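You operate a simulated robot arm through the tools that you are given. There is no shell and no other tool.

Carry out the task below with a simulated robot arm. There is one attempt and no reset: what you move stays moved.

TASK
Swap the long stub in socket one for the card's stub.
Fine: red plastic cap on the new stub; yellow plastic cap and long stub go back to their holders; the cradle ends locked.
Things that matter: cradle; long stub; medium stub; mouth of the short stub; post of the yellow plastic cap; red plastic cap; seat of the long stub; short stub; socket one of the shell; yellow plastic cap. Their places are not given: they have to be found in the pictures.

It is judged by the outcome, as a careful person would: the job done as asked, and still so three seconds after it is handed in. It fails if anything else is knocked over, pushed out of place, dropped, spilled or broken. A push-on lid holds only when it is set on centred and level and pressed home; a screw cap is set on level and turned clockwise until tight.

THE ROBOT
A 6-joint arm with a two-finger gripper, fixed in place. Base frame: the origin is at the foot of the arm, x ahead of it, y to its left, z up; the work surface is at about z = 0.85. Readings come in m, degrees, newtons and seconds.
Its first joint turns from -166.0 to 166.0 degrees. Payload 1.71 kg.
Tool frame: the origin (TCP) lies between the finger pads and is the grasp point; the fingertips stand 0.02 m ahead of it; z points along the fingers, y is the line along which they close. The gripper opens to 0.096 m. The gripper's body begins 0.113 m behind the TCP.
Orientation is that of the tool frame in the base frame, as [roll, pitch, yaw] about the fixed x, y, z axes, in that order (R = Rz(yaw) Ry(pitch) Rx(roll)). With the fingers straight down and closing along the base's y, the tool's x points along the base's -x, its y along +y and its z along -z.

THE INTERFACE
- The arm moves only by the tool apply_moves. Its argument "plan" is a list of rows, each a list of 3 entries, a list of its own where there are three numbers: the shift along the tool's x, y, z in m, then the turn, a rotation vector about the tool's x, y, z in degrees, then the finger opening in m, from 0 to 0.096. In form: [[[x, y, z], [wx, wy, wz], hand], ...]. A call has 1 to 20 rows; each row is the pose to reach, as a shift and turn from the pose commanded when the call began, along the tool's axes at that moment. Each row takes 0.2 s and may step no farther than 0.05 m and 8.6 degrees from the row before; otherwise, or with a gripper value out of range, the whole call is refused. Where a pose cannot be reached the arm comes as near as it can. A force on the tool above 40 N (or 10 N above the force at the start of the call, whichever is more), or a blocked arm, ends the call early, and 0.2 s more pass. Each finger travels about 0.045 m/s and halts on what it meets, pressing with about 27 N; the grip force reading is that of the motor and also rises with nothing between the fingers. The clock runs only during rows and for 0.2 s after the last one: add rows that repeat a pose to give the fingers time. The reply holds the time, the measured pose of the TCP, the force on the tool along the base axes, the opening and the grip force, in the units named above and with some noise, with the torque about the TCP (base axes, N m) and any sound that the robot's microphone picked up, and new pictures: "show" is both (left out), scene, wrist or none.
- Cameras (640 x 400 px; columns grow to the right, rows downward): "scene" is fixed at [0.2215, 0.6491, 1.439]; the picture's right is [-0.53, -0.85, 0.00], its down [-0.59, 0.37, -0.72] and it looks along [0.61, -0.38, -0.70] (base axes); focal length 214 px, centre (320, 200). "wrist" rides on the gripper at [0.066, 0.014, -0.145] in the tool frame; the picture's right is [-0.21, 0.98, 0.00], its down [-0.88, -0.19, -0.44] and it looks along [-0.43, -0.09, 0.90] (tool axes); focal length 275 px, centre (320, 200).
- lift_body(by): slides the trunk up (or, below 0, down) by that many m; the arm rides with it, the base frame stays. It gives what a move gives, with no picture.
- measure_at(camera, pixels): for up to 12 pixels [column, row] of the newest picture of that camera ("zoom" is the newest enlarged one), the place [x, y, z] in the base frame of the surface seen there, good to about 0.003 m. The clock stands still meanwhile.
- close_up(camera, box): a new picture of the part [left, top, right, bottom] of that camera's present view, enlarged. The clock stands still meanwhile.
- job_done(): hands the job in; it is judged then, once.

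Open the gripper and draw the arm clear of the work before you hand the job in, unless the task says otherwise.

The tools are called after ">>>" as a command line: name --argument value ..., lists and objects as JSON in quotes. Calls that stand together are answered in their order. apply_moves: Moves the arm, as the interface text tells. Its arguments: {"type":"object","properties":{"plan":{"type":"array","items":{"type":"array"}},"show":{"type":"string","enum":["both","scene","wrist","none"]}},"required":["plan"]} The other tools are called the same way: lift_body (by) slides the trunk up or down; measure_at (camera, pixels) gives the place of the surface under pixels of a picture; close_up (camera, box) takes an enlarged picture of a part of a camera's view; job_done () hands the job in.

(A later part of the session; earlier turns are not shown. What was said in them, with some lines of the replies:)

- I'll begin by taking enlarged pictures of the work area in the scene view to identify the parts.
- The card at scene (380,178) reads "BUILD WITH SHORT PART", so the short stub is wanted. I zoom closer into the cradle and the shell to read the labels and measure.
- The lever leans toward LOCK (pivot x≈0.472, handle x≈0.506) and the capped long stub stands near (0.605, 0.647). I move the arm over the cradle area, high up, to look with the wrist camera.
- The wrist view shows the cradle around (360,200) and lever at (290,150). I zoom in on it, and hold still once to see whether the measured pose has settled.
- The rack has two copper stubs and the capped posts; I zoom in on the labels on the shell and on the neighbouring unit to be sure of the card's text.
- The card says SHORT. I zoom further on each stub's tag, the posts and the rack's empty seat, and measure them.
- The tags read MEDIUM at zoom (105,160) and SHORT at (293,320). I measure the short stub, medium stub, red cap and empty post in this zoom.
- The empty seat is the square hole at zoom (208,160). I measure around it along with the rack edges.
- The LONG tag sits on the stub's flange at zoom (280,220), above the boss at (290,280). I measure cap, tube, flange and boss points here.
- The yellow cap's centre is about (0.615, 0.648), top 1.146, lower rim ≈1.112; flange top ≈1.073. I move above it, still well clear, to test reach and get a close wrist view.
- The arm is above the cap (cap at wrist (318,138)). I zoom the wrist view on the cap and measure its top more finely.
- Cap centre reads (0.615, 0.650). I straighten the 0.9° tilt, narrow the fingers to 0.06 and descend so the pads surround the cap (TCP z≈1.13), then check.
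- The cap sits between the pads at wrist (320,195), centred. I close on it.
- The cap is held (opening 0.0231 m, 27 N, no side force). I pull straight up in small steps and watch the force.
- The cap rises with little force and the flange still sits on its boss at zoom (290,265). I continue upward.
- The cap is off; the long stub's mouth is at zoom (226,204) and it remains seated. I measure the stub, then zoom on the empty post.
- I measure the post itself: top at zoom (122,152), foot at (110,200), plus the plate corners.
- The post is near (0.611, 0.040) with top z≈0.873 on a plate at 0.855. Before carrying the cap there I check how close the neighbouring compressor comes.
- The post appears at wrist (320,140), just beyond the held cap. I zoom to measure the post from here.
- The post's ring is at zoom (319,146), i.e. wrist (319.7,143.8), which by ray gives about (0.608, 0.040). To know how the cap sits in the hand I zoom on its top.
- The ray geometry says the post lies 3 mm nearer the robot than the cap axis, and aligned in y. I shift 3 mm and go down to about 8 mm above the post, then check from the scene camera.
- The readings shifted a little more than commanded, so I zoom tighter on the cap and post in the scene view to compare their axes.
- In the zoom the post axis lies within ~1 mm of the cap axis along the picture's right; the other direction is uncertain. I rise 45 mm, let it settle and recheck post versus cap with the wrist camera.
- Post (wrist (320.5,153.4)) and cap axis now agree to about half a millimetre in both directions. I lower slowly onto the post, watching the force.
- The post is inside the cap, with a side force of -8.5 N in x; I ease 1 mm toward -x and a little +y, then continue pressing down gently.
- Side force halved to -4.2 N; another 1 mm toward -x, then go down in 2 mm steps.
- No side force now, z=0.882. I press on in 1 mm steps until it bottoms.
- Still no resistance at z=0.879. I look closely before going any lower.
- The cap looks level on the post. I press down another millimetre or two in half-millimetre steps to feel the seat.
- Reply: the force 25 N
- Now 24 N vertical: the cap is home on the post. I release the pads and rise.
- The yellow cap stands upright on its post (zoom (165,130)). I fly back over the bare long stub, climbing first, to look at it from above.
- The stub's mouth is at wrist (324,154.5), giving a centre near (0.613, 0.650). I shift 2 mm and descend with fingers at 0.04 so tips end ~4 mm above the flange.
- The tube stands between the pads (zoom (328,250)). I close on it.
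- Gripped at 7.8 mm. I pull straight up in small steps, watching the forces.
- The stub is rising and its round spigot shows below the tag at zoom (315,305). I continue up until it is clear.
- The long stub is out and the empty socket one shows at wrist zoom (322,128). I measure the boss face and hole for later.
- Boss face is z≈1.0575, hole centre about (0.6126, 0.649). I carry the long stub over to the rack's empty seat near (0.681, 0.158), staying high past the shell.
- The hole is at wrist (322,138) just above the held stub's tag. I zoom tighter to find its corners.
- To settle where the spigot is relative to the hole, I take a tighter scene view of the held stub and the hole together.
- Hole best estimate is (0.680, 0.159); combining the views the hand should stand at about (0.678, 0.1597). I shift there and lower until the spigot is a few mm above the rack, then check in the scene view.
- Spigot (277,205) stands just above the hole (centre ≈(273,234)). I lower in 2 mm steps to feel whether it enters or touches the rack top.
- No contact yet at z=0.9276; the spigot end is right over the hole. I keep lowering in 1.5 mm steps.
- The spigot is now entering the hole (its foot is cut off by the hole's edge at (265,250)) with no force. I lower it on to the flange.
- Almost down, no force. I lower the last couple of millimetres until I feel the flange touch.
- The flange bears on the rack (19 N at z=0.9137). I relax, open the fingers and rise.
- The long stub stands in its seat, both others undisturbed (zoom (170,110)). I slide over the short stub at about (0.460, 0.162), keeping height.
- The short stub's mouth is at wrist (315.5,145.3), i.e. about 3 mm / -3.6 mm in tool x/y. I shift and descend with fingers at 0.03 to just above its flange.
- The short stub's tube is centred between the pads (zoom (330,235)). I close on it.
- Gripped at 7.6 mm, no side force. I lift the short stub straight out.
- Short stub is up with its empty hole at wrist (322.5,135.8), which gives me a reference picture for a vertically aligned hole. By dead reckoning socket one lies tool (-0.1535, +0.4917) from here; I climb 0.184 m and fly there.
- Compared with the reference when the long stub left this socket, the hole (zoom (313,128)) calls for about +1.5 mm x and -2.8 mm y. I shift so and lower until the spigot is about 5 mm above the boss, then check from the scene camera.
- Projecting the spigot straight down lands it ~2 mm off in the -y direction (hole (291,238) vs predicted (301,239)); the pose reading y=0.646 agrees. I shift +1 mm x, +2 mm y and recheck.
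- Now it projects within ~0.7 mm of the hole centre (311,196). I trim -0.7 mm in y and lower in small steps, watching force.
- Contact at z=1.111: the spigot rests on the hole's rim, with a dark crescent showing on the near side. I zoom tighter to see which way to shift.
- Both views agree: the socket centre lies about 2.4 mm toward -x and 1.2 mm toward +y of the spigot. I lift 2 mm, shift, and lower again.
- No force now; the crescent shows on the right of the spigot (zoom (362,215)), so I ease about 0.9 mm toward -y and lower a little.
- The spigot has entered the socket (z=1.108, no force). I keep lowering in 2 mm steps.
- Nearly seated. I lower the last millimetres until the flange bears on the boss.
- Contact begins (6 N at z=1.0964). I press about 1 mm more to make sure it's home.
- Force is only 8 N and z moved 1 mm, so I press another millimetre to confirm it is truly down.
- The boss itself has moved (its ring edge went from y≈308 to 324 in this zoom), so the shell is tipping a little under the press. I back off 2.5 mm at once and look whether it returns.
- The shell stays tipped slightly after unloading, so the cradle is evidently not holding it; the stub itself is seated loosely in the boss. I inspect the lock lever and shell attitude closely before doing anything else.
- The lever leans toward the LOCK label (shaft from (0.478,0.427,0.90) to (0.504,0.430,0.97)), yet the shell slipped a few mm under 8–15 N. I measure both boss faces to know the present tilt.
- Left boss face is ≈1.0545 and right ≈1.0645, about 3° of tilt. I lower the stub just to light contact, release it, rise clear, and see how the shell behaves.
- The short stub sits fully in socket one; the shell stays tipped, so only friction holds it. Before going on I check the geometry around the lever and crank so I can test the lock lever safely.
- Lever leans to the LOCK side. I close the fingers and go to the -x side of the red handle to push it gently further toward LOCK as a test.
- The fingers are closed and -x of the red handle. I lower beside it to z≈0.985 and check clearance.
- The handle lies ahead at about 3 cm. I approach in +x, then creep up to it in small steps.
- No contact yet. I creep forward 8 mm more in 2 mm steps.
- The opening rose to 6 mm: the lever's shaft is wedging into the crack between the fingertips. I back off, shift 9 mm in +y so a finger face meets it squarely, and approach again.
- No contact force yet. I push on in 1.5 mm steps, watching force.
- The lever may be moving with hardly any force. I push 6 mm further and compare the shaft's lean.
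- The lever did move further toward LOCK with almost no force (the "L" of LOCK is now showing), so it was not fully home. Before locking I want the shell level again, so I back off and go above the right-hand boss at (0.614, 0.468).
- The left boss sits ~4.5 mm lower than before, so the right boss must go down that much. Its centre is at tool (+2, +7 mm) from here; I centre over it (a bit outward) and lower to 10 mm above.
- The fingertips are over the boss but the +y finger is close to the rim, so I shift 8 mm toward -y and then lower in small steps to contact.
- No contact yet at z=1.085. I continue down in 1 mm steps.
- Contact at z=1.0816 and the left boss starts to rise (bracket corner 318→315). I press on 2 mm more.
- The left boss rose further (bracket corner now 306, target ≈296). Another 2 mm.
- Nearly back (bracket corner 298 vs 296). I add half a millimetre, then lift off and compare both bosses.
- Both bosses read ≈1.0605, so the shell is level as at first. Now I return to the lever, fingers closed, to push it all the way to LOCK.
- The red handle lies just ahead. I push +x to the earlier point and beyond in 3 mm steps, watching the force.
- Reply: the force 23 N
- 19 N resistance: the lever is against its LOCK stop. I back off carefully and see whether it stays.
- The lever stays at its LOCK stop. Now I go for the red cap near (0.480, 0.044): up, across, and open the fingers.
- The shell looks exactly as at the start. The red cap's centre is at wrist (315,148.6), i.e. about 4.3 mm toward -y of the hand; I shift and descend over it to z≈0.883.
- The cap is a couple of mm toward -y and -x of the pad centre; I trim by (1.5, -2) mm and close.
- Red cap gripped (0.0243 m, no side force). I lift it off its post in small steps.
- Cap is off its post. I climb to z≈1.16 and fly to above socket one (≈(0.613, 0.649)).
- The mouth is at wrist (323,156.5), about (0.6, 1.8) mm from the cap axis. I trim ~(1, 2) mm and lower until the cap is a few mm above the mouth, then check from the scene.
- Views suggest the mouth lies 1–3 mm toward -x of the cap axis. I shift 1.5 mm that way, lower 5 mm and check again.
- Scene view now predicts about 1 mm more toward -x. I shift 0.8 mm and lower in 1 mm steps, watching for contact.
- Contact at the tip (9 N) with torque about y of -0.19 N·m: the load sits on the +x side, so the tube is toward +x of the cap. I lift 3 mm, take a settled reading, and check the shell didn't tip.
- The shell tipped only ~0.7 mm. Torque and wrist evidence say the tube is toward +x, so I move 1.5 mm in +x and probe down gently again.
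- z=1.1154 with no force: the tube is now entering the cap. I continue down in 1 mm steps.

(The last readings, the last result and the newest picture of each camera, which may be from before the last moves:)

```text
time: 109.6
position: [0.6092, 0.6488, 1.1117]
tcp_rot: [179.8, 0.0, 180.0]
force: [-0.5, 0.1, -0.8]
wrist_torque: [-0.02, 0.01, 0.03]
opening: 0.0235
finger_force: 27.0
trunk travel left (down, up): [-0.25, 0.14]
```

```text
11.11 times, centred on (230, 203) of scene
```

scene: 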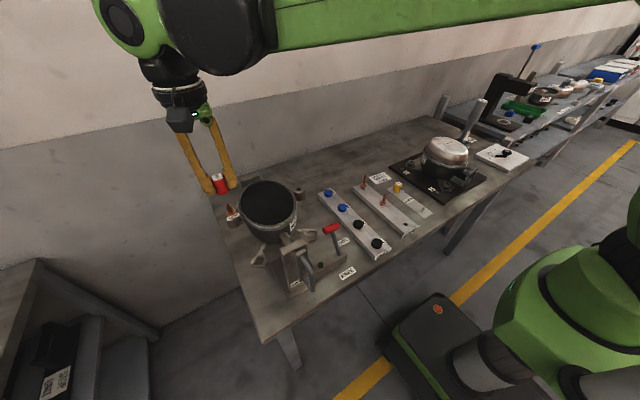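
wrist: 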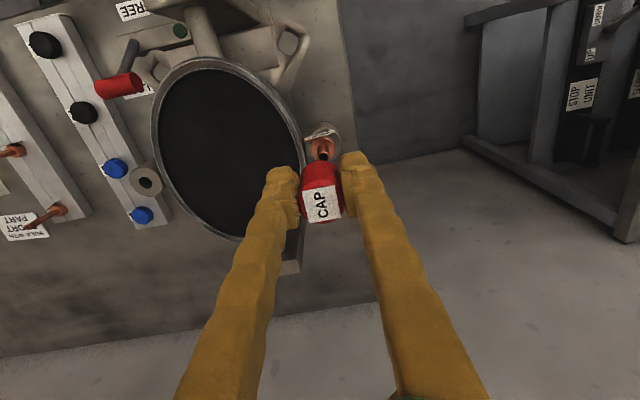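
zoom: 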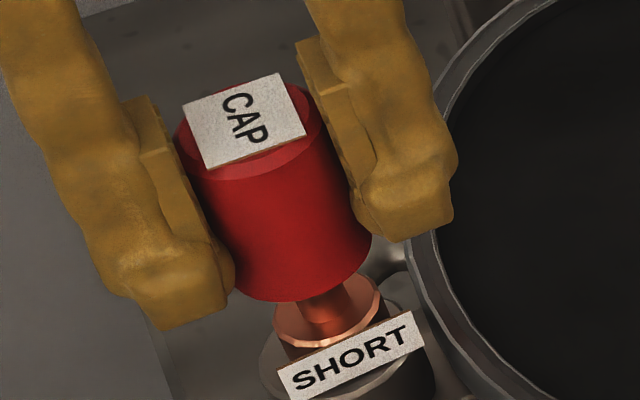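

Sliding on freely (z=1.1117, no force). Continue 4 mm more.

>>> apply_moves --plan '[[[0, 0, 0.001], [0, 0, 0], 0.01], [[0, 0, 0.002], [0, 0, 0], 0.01], [[0, 0, 0.003], [0, 0, 0], 0.01], [[0, 0, 0.004], [0, 0, 0], 0.01], [[0, 0, 0.004], [0, 0, 0], 0.01]]' --show "none"

>>> close_up --camera "scene" --box '[218, 185, 242, 221]'

```text
time: 110.8
position: [0.6102, 0.6481, 1.1078]
tcp_rot: [179.9, 0.0, 179.9]
force: [0.2, 0.2, -1.6]
wrist_torque: [0.01, 0.02, 0.02]
opening: 0.0231
finger_force: 27.1
trunk travel left (down, up): [-0.25, 0.14]
```

```text
11.11 times, centred on (230, 203) of scene
```

zoom: 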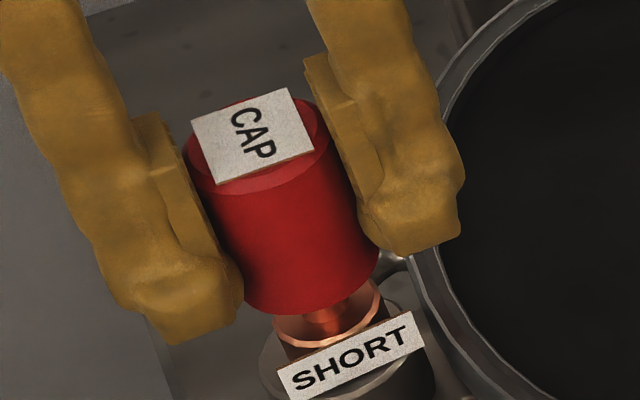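

Going well. I go 1 mm at a time now to feel the bottom without tipping the shell.

>>> apply_moves --plan '[[[0, 0, 0.001], [0, 0, 0], 0.01], [[0, 0, 0.002], [0, 0, 0], 0.01], [[0, 0, 0.002], [0, 0, 0], 0.01]]' --show "none"

>>> apply_moves --plan '[[[0, 0, 0.001], [0, 0, 0], 0.01], [[0, 0, 0.001], [0, 0, 0], 0.01]]' --show "none"

```text
time: 111.6
position: [0.6107, 0.6472, 1.106]
tcp_rot: [180.0, -0.1, -179.9]
force: [0.1, 0.2, -0.7]
wrist_torque: [-0.02, -0.01, -0.02]
opening: 0.0236
finger_force: 27.3
trunk travel left (down, up): [-0.25, 0.14]
```

```text
time: 112.2
position: [0.6105, 0.6479, 1.103]
tcp_rot: [179.9, -0.2, -179.9]
force: [-0.5, 0.4, -0.3]
wrist_torque: [-0.02, -0.02, -0.01]
opening: 0.0233
finger_force: 27.0
trunk travel left (down, up): [-0.25, 0.14]
```

z=1.103 and still no load. I look before pressing further.

>>> close_up --camera "scene" --box '[218, 185, 242, 221]'

>>> close_up --camera "scene" --box '[222, 200, 242, 224]'

```text
11.11 times, centred on (230, 203) of scene
```

zoom: 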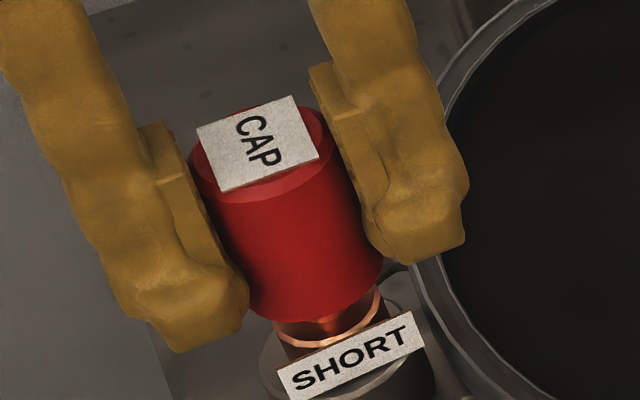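

```text
16.00 times, centred on (232, 212) of scene
```

zoom: 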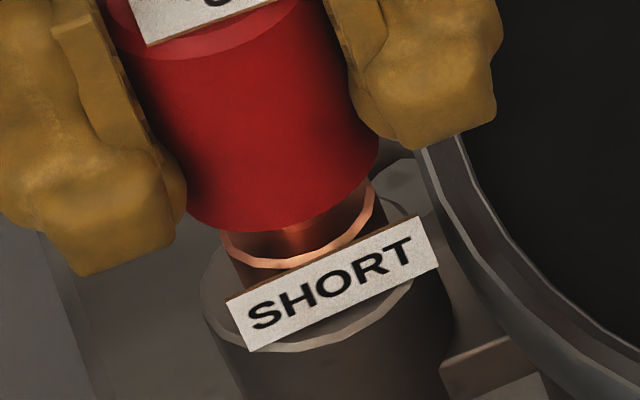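

Cap bottom is still a few mm above the flange. I continue in 0.7 mm steps.

>>> apply_moves --plan '[[[0, 0, 0.0007], [0, 0, 0], 0.01], [[0, 0, 0.0007], [0, 0, 0], 0.01]]' --show "none"

>>> apply_moves --plan '[[[0, 0, 0.0007], [0, 0, 0], 0.01], [[0, 0, 0.0007], [0, 0, 0], 0.01]]' --show "none"

```text
time: 112.8
position: [0.6093, 0.6481, 1.104]
tcp_rot: [179.9, 0.0, -179.9]
force: [-0.1, 0.6, -0.6]
wrist_torque: [0.01, 0.01, 0.0]
opening: 0.0234
finger_force: 27.0
trunk travel left (down, up): [-0.25, 0.14]
```

```text
time: 113.4
position: [0.6091, 0.6466, 1.1039]
tcp_rot: [180.0, -0.1, 180.0]
force: [-0.1, 0.4, -1.3]
wrist_torque: [-0.02, -0.02, -0.01]
opening: 0.0233
finger_force: 26.6
trunk travel left (down, up): [-0.25, 0.14]
```

Still no load. Two more steps.

>>> apply_moves --plan '[[[0, 0, 0.0007], [0, 0, 0], 0.01], [[0, 0, 0.0007], [0, 0, 0], 0.01]]' --show "none"

>>> apply_moves --plan '[[[0, 0, 0.0007], [0, 0, 0], 0.01], [[0, 0, 0.0007], [0, 0, 0], 0.01]]' --show "none"

```text
time: 114.0
position: [0.6105, 0.6473, 1.1031]
tcp_rot: [179.9, -0.1, 180.0]
force: [0.2, -0.2, -0.2]
wrist_torque: [-0.02, -0.03, -0.02]
opening: 0.0233
finger_force: 27.4
trunk travel left (down, up): [-0.25, 0.14]
```

```text
time: 114.6
position: [0.6106, 0.6478, 1.1022]
tcp_rot: [179.9, -0.1, 180.0]
force: [0.0, -0.3, -0.3]
wrist_torque: [0.01, 0.01, -0.02]
opening: 0.0231
finger_force: 27.4
trunk travel left (down, up): [-0.25, 0.14]
```

>>> close_up --camera "scene" --box '[222, 200, 242, 224]'

>>> apply_moves --plan '[[[0, 0, 0.0007], [0, 0, 0], 0.01], [[0, 0, 0.0007], [0, 0, 0], 0.01]]' --show "none"

>>> apply_moves --plan '[[[0, 0, 0.0007], [0, 0, 0], 0.01], [[0, 0, 0.0007], [0, 0, 0], 0.01]]' --show "none"

```text
16.00 times, centred on (232, 212) of scene
```

zoom: 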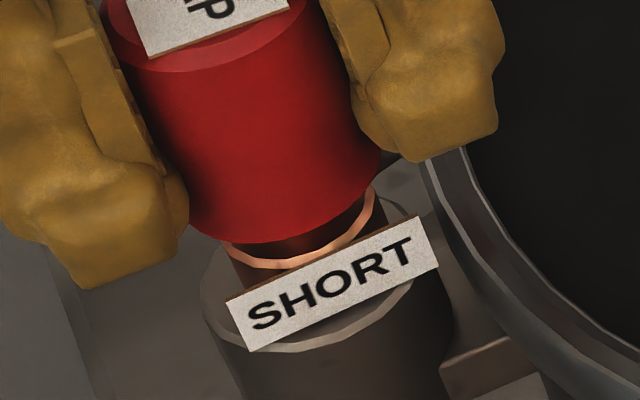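

```text
time: 115.2
position: [0.6109, 0.6483, 1.102]
tcp_rot: [180.0, 0.0, -179.9]
force: [-0.4, 0.5, 0.7]
wrist_torque: [0.0, 0.02, -0.03]
opening: 0.0234
finger_force: 27.3
trunk travel left (down, up): [-0.25, 0.14]
```

```text
time: 115.8
position: [0.6105, 0.6485, 1.1014]
tcp_rot: [179.8, -0.1, -180.0]
force: [0.0, -1.1, -0.1]
wrist_torque: [0.0, 0.02, -0.01]
opening: 0.0237
finger_force: 26.9
trunk travel left (down, up): [-0.25, 0.14]
```

Still sliding without load (z=1.1014). I continue in 0.7 mm steps until it bottoms.

>>> apply_moves --plan '[[[0, 0, 0.0007], [0, 0, 0], 0.01], [[0, 0, 0.0007], [0, 0, 0], 0.01]]' --show "none"

>>> apply_moves --plan '[[[0, 0, 0.0007], [0, 0, 0], 0.01], [[0, 0, 0.0007], [0, 0, 0], 0.01]]' --show "none"

>>> close_up --camera "scene" --box '[222, 200, 242, 224]'

```text
time: 116.4
position: [0.6096, 0.6494, 1.1004]
tcp_rot: [179.9, -0.1, -180.0]
force: [-0.2, 1.3, 2.2]
wrist_torque: [0.03, -0.01, 0.0]
opening: 0.0238
finger_force: 27.3
trunk travel left (down, up): [-0.25, 0.14]
```

```text
time: 117.0
position: [0.6088, 0.6467, 1.1001]
tcp_rot: [180.0, 0.0, 180.0]
force: [-0.2, 2.1, 5.2]
wrist_torque: [0.02, -0.03, 0.03]
opening: 0.0231
finger_force: 27.1
trunk travel left (down, up): [-0.25, 0.14]
```

```text
16.00 times, centred on (232, 212) of scene
```

zoom: 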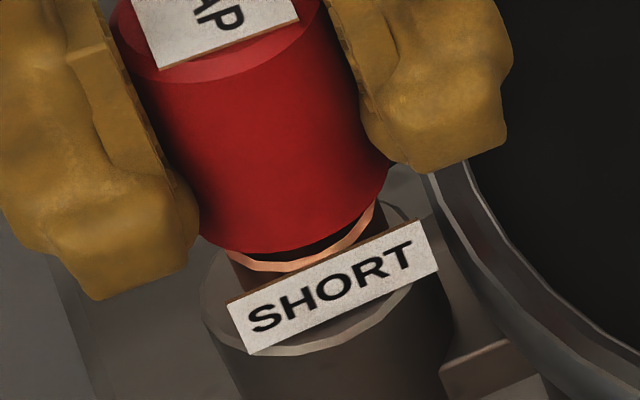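

It bottoms now (2 → 5 N at z≈1.100), with the cap just above the flange. I press half a millimetre more and check that the shell stays level.

>>> apply_moves --plan '[[[0, 0, 0.0006], [0, 0, 0], 0.01], [[0, 0, 0.0006], [0, 0, 0], 0.01]]' --show "none"

>>> close_up --camera "scene" --box '[222, 204, 242, 228]'

```text
time: 117.6
position: [0.6096, 0.6481, 1.0986]
tcp_rot: [179.9, -0.1, -179.9]
force: [1.0, 1.9, 6.2]
wrist_torque: [-0.01, -0.02, -0.01]
opening: 0.0233
finger_force: 27.3
trunk travel left (down, up): [-0.25, 0.14]
```

```text
16.00 times, centred on (232, 216) of scene
```

zoom: 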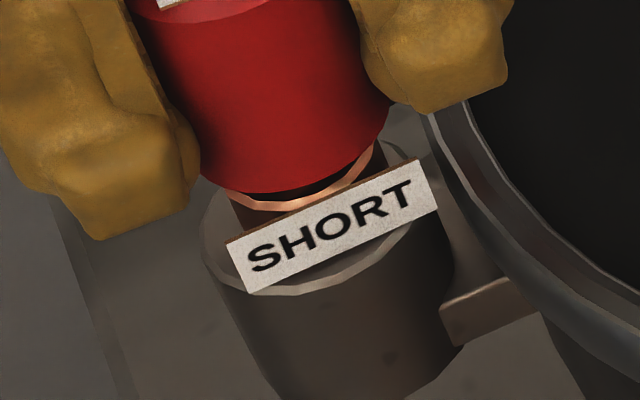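

The shell is tipping again at only ~6 N, so the lock is not really holding. I stop pressing, back off 1 mm, and re-examine the lever's present lean.

>>> apply_moves --plan '[[[0, 0, -0.0012], [0, 0, 0], 0.01], [[0, 0, -0.0012], [0, 0, 0], 0.01]]' --show "none"

>>> close_up --camera "scene" --box '[318, 222, 346, 258]'

>>> measure_at --camera "zoom" --pixels '[[250, 110], [300, 90], [370, 60], [335, 160], [350, 220], [370, 280], [390, 330], [400, 360], [250, 130], [390, 50]]'

>>> close_up --camera "scene" --box '[222, 204, 242, 228]'

```text
time: 118.2
position: [0.6098, 0.6473, 1.1009]
tcp_rot: [179.9, -0.1, 180.0]
force: [-0.1, 1.2, -0.6]
wrist_torque: [0.01, 0.0, 0.01]
opening: 0.0237
finger_force: 26.5
trunk travel left (down, up): [-0.25, 0.14]
```

```text
11.11 times, centred on (332, 240) of scene
```

zoom: 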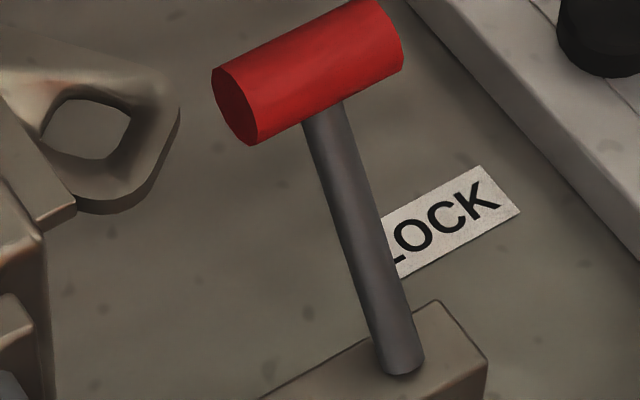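

```text
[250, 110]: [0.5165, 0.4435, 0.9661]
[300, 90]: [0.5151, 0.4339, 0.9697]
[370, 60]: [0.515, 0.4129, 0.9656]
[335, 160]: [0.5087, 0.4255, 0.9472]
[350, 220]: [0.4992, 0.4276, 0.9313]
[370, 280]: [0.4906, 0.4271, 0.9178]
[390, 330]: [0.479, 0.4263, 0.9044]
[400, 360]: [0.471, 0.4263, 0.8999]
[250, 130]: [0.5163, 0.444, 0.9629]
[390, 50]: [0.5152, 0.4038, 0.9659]
```

```text
16.00 times, centred on (232, 216) of scene
```

zoom: 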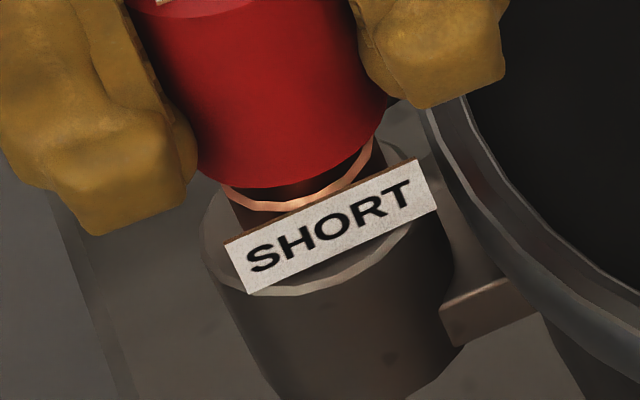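

The lever now leans ~35° (from 24° at first), against its stop; the shell merely creeps a little under load (~1°). I press the cap back to light contact, then open the fingers so it stays home, and rise.

>>> apply_moves --plan '[[[0, 0, 0.001], [0, 0, 0], 0.01], [[0, 0, 0.0018], [0, 0, 0], 0.01], [[0, 0, 0.0018], [0, 0, 0], 0.03], [[0, 0, 0.0018], [0, 0, 0], 0.04], [[0, 0, 0.0018], [0, 0, 0], 0.04], [[0, 0, -0.01], [0, 0, 0], 0.04], [[0, 0, -0.04], [0, 0, 0], 0.04], [[0, 0, -0.07], [0, 0, 0], 0.04], [[0, 0, -0.07], [0, 0, 0], 0.04]]' --show "both"

>>> close_up --camera "scene" --box '[218, 190, 242, 226]'

>>> close_up --camera "wrist" --box '[280, 110, 370, 210]'

```text
time: 120.2
position: [0.609, 0.6469, 1.17]
tcp_rot: [179.9, -0.1, -180.0]
force: [-0.2, -0.2, -0.6]
wrist_torque: [-0.02, -0.02, 0.07]
opening: 0.0401
finger_force: 0.1
trunk travel left (down, up): [-0.25, 0.14]
```

scene: 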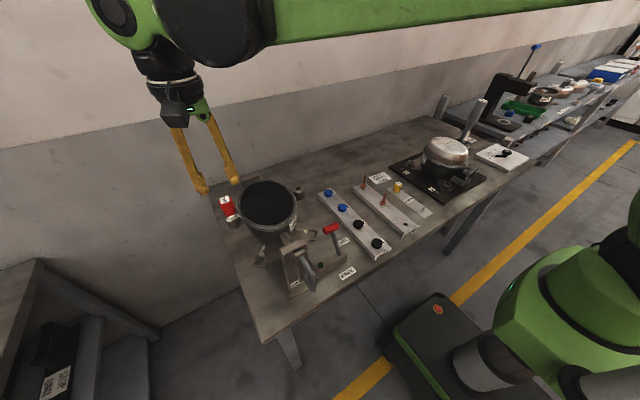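
wrist: 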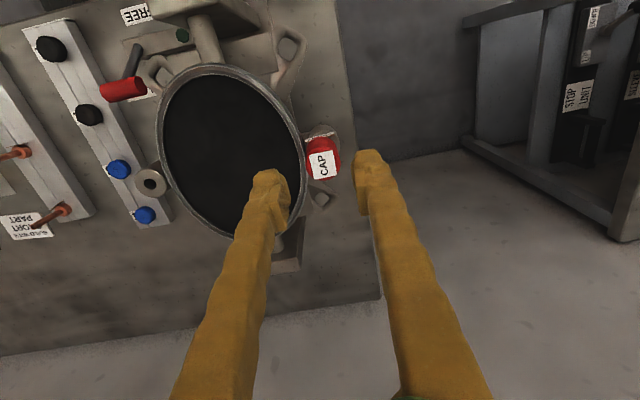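

```text
11.11 times, centred on (230, 208) of scene
```

zoom: 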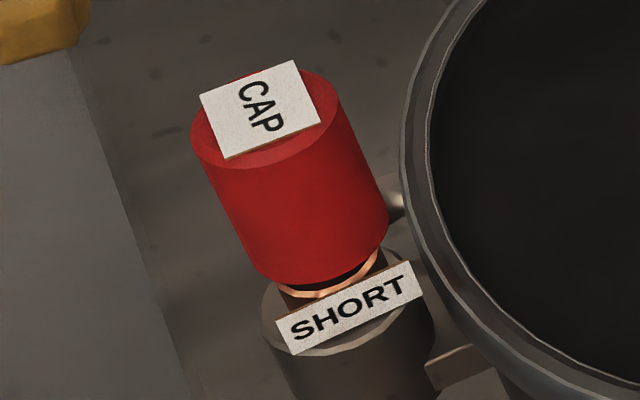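

```text
4.00 times, centred on (325, 160) of wrist
```

zoom: 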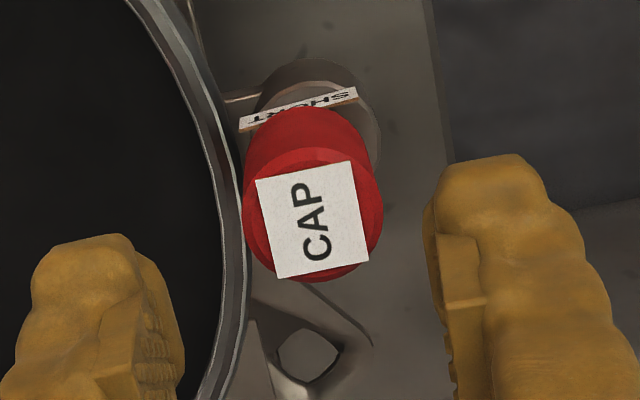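

The red cap stands upright on the short stub. I compare its seating with the pressed view and re-measure heights of both bosses.

>>> close_up --camera "scene" --box '[222, 200, 242, 224]'

>>> measure_at --camera "zoom" --pixels '[[200, 30], [300, 200], [350, 180], [250, 240], [300, 258], [290, 345], [340, 330], [240, 335], [400, 300]]'

>>> close_up --camera "scene" --box '[222, 204, 242, 228]'

>>> close_up --camera "scene" --box '[288, 180, 308, 200]'

>>> measure_at --camera "zoom" --pixels '[[280, 180], [360, 180], [320, 145], [320, 225], [260, 195], [385, 195]]'

```text
16.00 times, centred on (232, 212) of scene
```

zoom: 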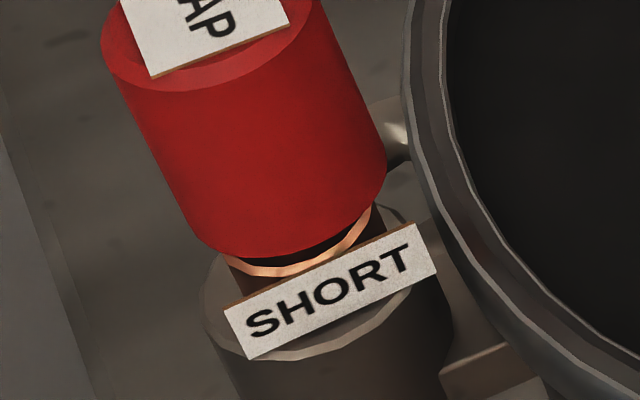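

```text
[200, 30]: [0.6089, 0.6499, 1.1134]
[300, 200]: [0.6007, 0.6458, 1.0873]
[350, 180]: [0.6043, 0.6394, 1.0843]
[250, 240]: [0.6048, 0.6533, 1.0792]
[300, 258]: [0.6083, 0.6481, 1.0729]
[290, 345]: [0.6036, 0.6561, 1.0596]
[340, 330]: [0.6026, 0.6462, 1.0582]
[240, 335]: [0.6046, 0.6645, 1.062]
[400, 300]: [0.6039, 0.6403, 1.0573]
```

```text
16.00 times, centred on (232, 216) of scene
```

zoom: 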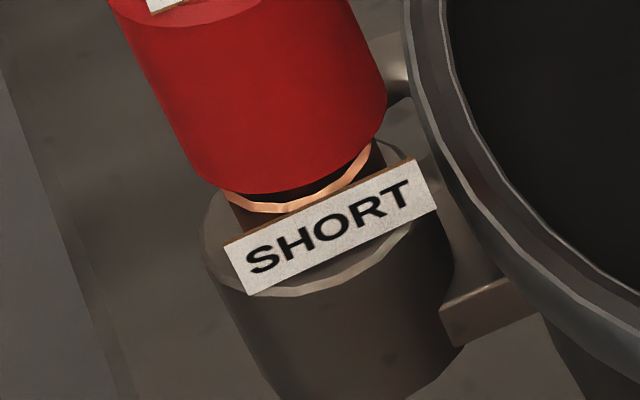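

```text
16.00 times, centred on (298, 190) of scene
```

zoom: 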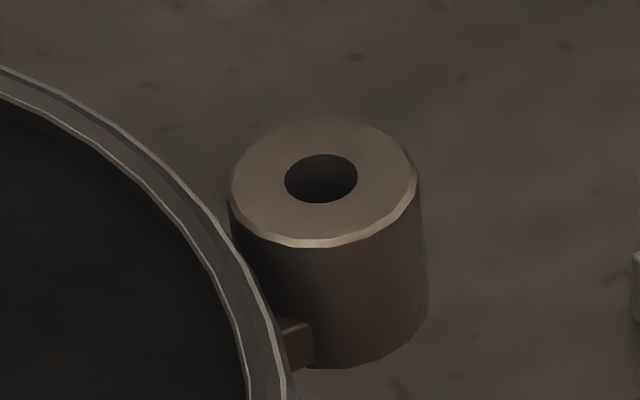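

```text
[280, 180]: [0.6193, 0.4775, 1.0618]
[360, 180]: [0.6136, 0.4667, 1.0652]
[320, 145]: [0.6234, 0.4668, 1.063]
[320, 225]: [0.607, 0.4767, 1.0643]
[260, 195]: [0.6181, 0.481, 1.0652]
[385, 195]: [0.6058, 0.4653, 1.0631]
```

The cap is home (same small gap to the flange as when pressed). The right boss reads ≈1.064 against ≈1.059 left, so I go press it down ~2 mm again to level the shell.

>>> apply_moves --plan '[[[-0.001, -0.037, 0], [0, 0, 0], 0.02], [[-0.002, -0.074, 0], [0, 0, 0], 0.0], [[-0.003, -0.111, 0], [0, 0, 0], 0.0], [[-0.003, -0.148, 0], [0, 0, 0], 0.0], [[-0.003, -0.1845, 0], [0, 0, 0], 0.0], [[-0.003, -0.1845, 0.04], [0, 0, 0], 0.0], [[-0.003, -0.1845, 0.075], [0, 0, 0], 0.0], [[-0.003, -0.1845, 0.075], [0, 0, 0], 0.0], [[-0.003, -0.1845, 0.075], [0, 0, 0], 0.0]]' --show "none"

>>> close_up --camera "scene" --box '[284, 170, 312, 200]'

```text
time: 122.2
position: [0.6136, 0.4633, 1.0928]
tcp_rot: [179.9, -0.1, -179.9]
force: [0.2, 0.0, -0.1]
wrist_torque: [0.05, -0.02, 0.03]
opening: 0.0
finger_force: 27.0
trunk travel left (down, up): [-0.25, 0.14]
```

```text
13.33 times, centred on (298, 185) of scene
```

zoom: 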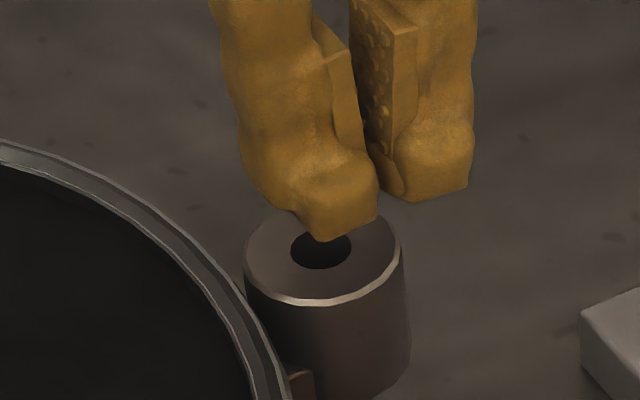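

Fingertips are above the right boss. I lower toward it and press in 1 mm steps.

>>> apply_moves --plan '[[[0, 0, 0.005], [0, 0, 0], 0.0], [[0, 0, 0.009], [0, 0, 0], 0.0], [[0, 0, 0.011], [0, 0, 0], 0.0], [[0, 0, 0.012], [0, 0, 0], 0.0], [[0, 0, 0.012], [0, 0, 0], 0.0]]' --show "none"

>>> close_up --camera "scene" --box '[222, 204, 242, 228]'

```text
time: 123.4
position: [0.6124, 0.4621, 1.0818]
tcp_rot: [179.9, -0.1, -179.9]
force: [0.3, -0.1, -1.2]
wrist_torque: [0.02, 0.01, 0.01]
opening: 0.0
finger_force: 26.2
trunk travel left (down, up): [-0.25, 0.14]
```

```text
16.00 times, centred on (232, 216) of scene
```

zoom: 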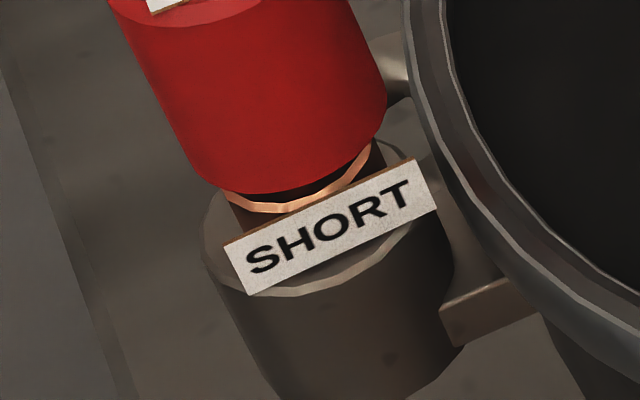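

>>> apply_moves --plan '[[[0, 0, 0.001], [0, 0, 0], 0.0], [[0, 0, 0.002], [0, 0, 0], 0.0], [[0, 0, 0.003], [0, 0, 0], 0.0], [[0, 0, 0.003], [0, 0, 0], 0.0]]' --show "none"

>>> close_up --camera "scene" --box '[222, 204, 242, 228]'

```text
time: 124.4
position: [0.613, 0.4632, 1.08]
tcp_rot: [180.0, -0.1, 180.0]
force: [0.6, -0.4, 3.4]
wrist_torque: [-0.01, -0.01, 0.03]
opening: 0.0
finger_force: 27.3
trunk travel left (down, up): [-0.25, 0.14]
```

```text
16.00 times, centred on (232, 216) of scene
```

zoom: 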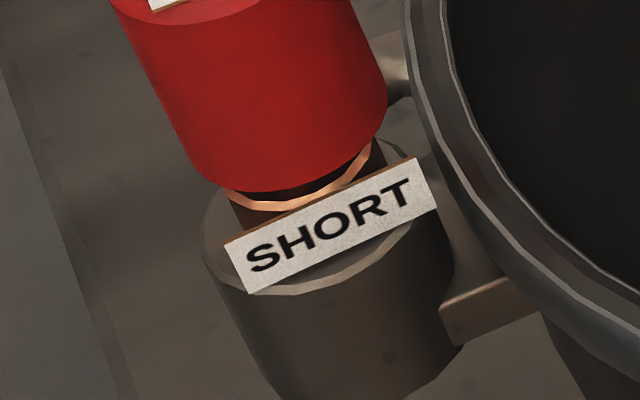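

The fingertips just touch the boss (3.4 N). I press a further 2 mm to bring the left bracket corner from y≈305 back toward 297.

>>> apply_moves --plan '[[[0, 0, 0.001], [0, 0, 0], 0.0], [[0, 0, 0.002], [0, 0, 0], 0.0], [[0, 0, 0.002], [0, 0, 0], 0.0]]' --show "none"

>>> close_up --camera "scene" --box '[222, 204, 242, 228]'

```text
time: 125.2
position: [0.6134, 0.4617, 1.0788]
tcp_rot: [179.9, -0.1, -180.0]
force: [3.2, -2.7, 7.5]
wrist_torque: [-0.07, -0.05, 0.01]
opening: 0.0002
finger_force: 26.8
trunk travel left (down, up): [-0.25, 0.14]
```

```text
16.00 times, centred on (232, 216) of scene
```

zoom: 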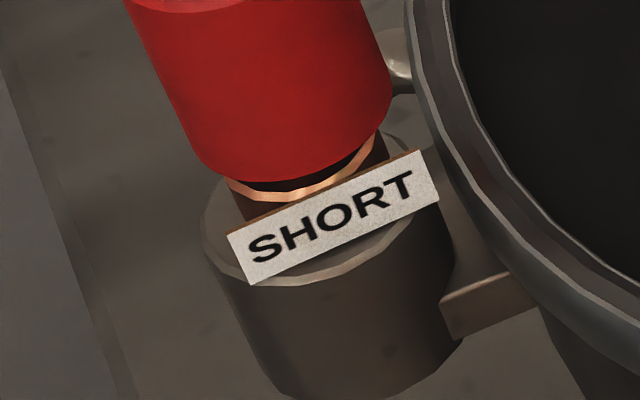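

Nearly level (corner ≈299). A last half millimetre, then lift away and verify.

>>> apply_moves --plan '[[[0, 0, 0.0006], [0, 0, 0], 0.0], [[0, 0, 0.0006], [0, 0, 0], 0.0], [[0, 0, -0.006], [0, 0, 0], 0.0], [[0, 0, -0.04], [0, 0, 0], 0.0], [[0, 0, -0.08], [0, 0, 0], 0.0], [[0, 0, -0.08], [0, 0, 0], 0.0]]' --show "both"

>>> close_up --camera "scene" --box '[222, 204, 242, 228]'

>>> close_up --camera "scene" --box '[288, 180, 308, 200]'

>>> close_up --camera "scene" --box '[200, 170, 360, 290]'

```text
time: 126.6
position: [0.6141, 0.462, 1.1577]
tcp_rot: [179.9, -0.1, -180.0]
force: [-0.2, 0.2, -0.3]
wrist_torque: [0.01, -0.06, 0.01]
opening: 0.0
finger_force: 26.7
trunk travel left (down, up): [-0.25, 0.14]
```

scene: 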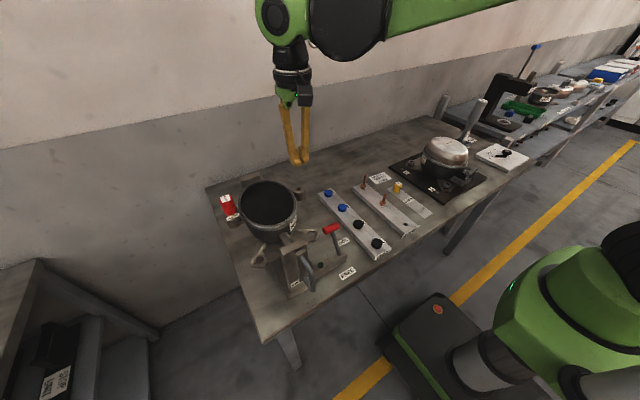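
wrist: 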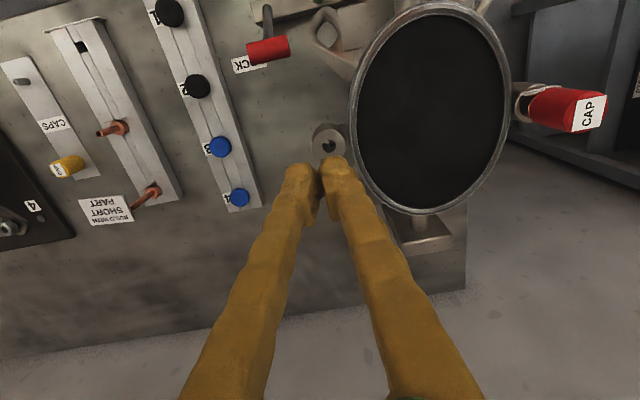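

```text
16.00 times, centred on (232, 216) of scene
```

zoom: 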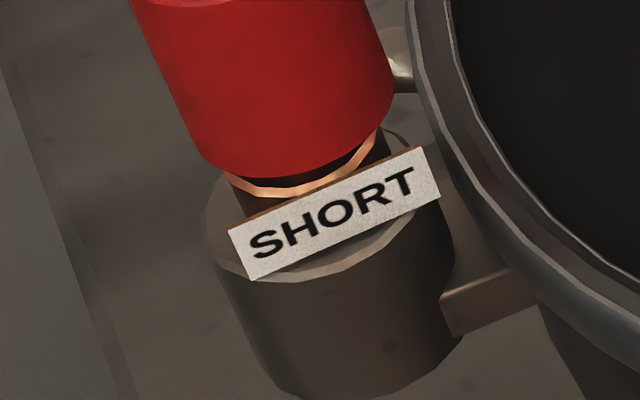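

```text
16.00 times, centred on (298, 190) of scene
```

zoom: 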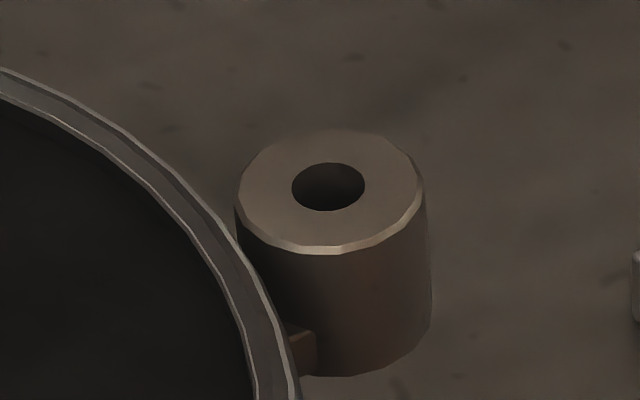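

```text
3.33 times, centred on (280, 230) of scene
```

zoom: 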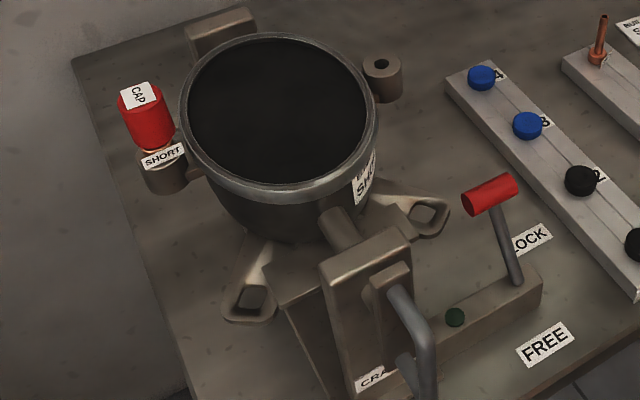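

Everything is level again and the cap is in place, lever at its LOCK stop. I open the gripper, draw the arm up and back clear, then take a final look at the holders.

>>> apply_moves --plan '[[[0, 0, -0.03], [0, 0, 0], 0.02], [[0.02, -0.03, -0.06], [0, 0, 0], 0.05], [[0.04, -0.07, -0.08], [0, 0, 0], 0.08], [[0.06, -0.11, -0.09], [0, 0, 0], 0.08], [[0.07, -0.155, -0.09], [0, 0, 0], 0.08], [[0.08, -0.2, -0.09], [0, 0, 0], 0.08], [[0.09, -0.245, -0.09], [0, 0, 0], 0.08], [[0.09, -0.29, -0.09], [0, 0, 0], 0.08], [[0.09, -0.29, -0.09], [0, 0, 0], 0.08]]' --show "both"

>>> close_up --camera "scene" --box '[344, 164, 444, 240]'

>>> close_up --camera "scene" --box '[200, 170, 300, 250]'

```text
time: 128.6
position: [0.5212, 0.1728, 1.2466]
tcp_rot: [179.9, -0.1, 180.0]
force: [-1.1, 0.2, -0.6]
wrist_torque: [0.03, 0.01, -0.04]
opening: 0.0801
finger_force: 0.1
trunk travel left (down, up): [-0.25, 0.14]
```

scene: 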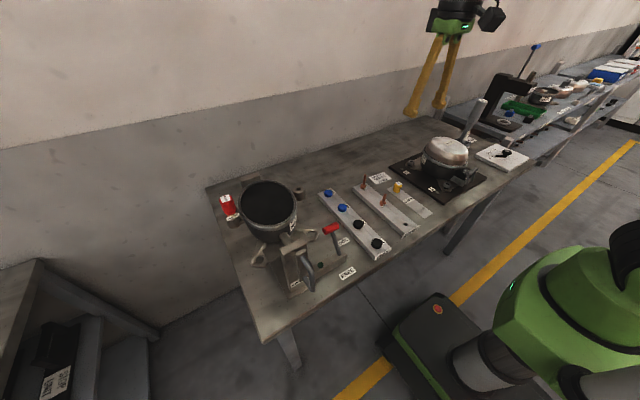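
wrist: 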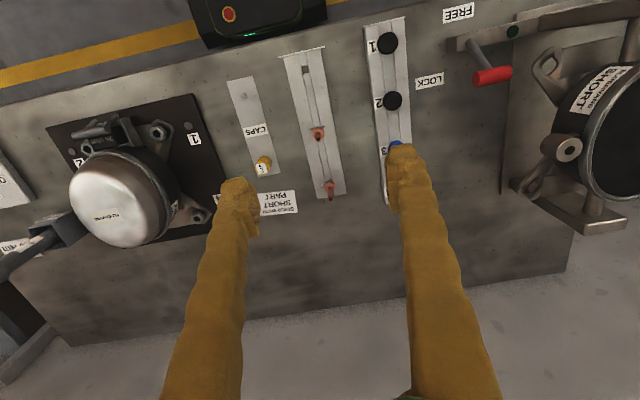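

```text
5.26 times, centred on (394, 202) of scene
```

zoom: 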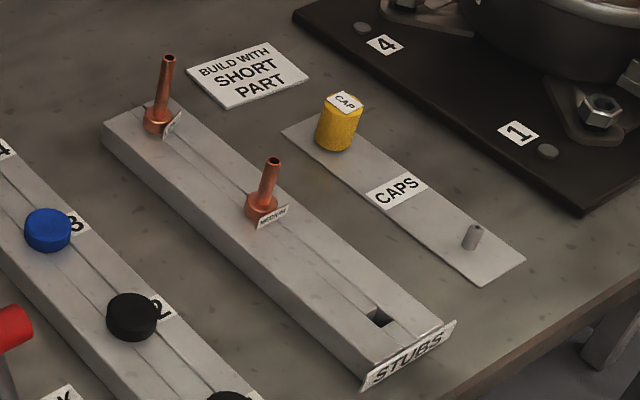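

```text
5.00 times, centred on (250, 210) of scene
```

zoom: 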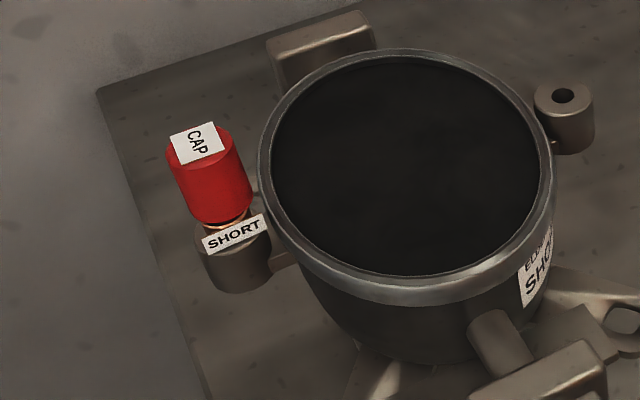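

The red cap sits upright on the short stub in socket one. The long stub and the yellow cap are back in their holders, and the medium stub was not touched. The shell is level and the lever is at its LOCK stop. The gripper is open and the arm is clear, so I hand the job in.

>>> job_done

```text
The job is handed in.
```

I fitted the short stub in socket one, as the card says, and handed the job in. I couldn't confirm that the cradle is firmly locked.

- **Red cap:** it is on the short stub, upright and pushed down until it bottomed at about 6 N. I kept that push light because the shell tips when pressed hard.
- **Holders:** the yellow cap is on its post, pressed home at about 24 N. The long stub is in its seat in the rack. The medium stub was not touched.
- **Cradle:** seating the new stub tipped the shell by about 3 degrees, so the lever as I found it was not holding it. I levelled the shell and pushed the lever to its LOCK stop, about 11 degrees further than I found it.
- **Lock still creeps:** with the lever at its stop, pressing the red cap on at about 6 N still tipped the shell by roughly 1 degree. I levelled it again. It now looks as it did at the start, and it held its angle whenever nothing was pressing on it.

Nothing was dropped or knocked over, and the gripper is open with the arm clear of the work.
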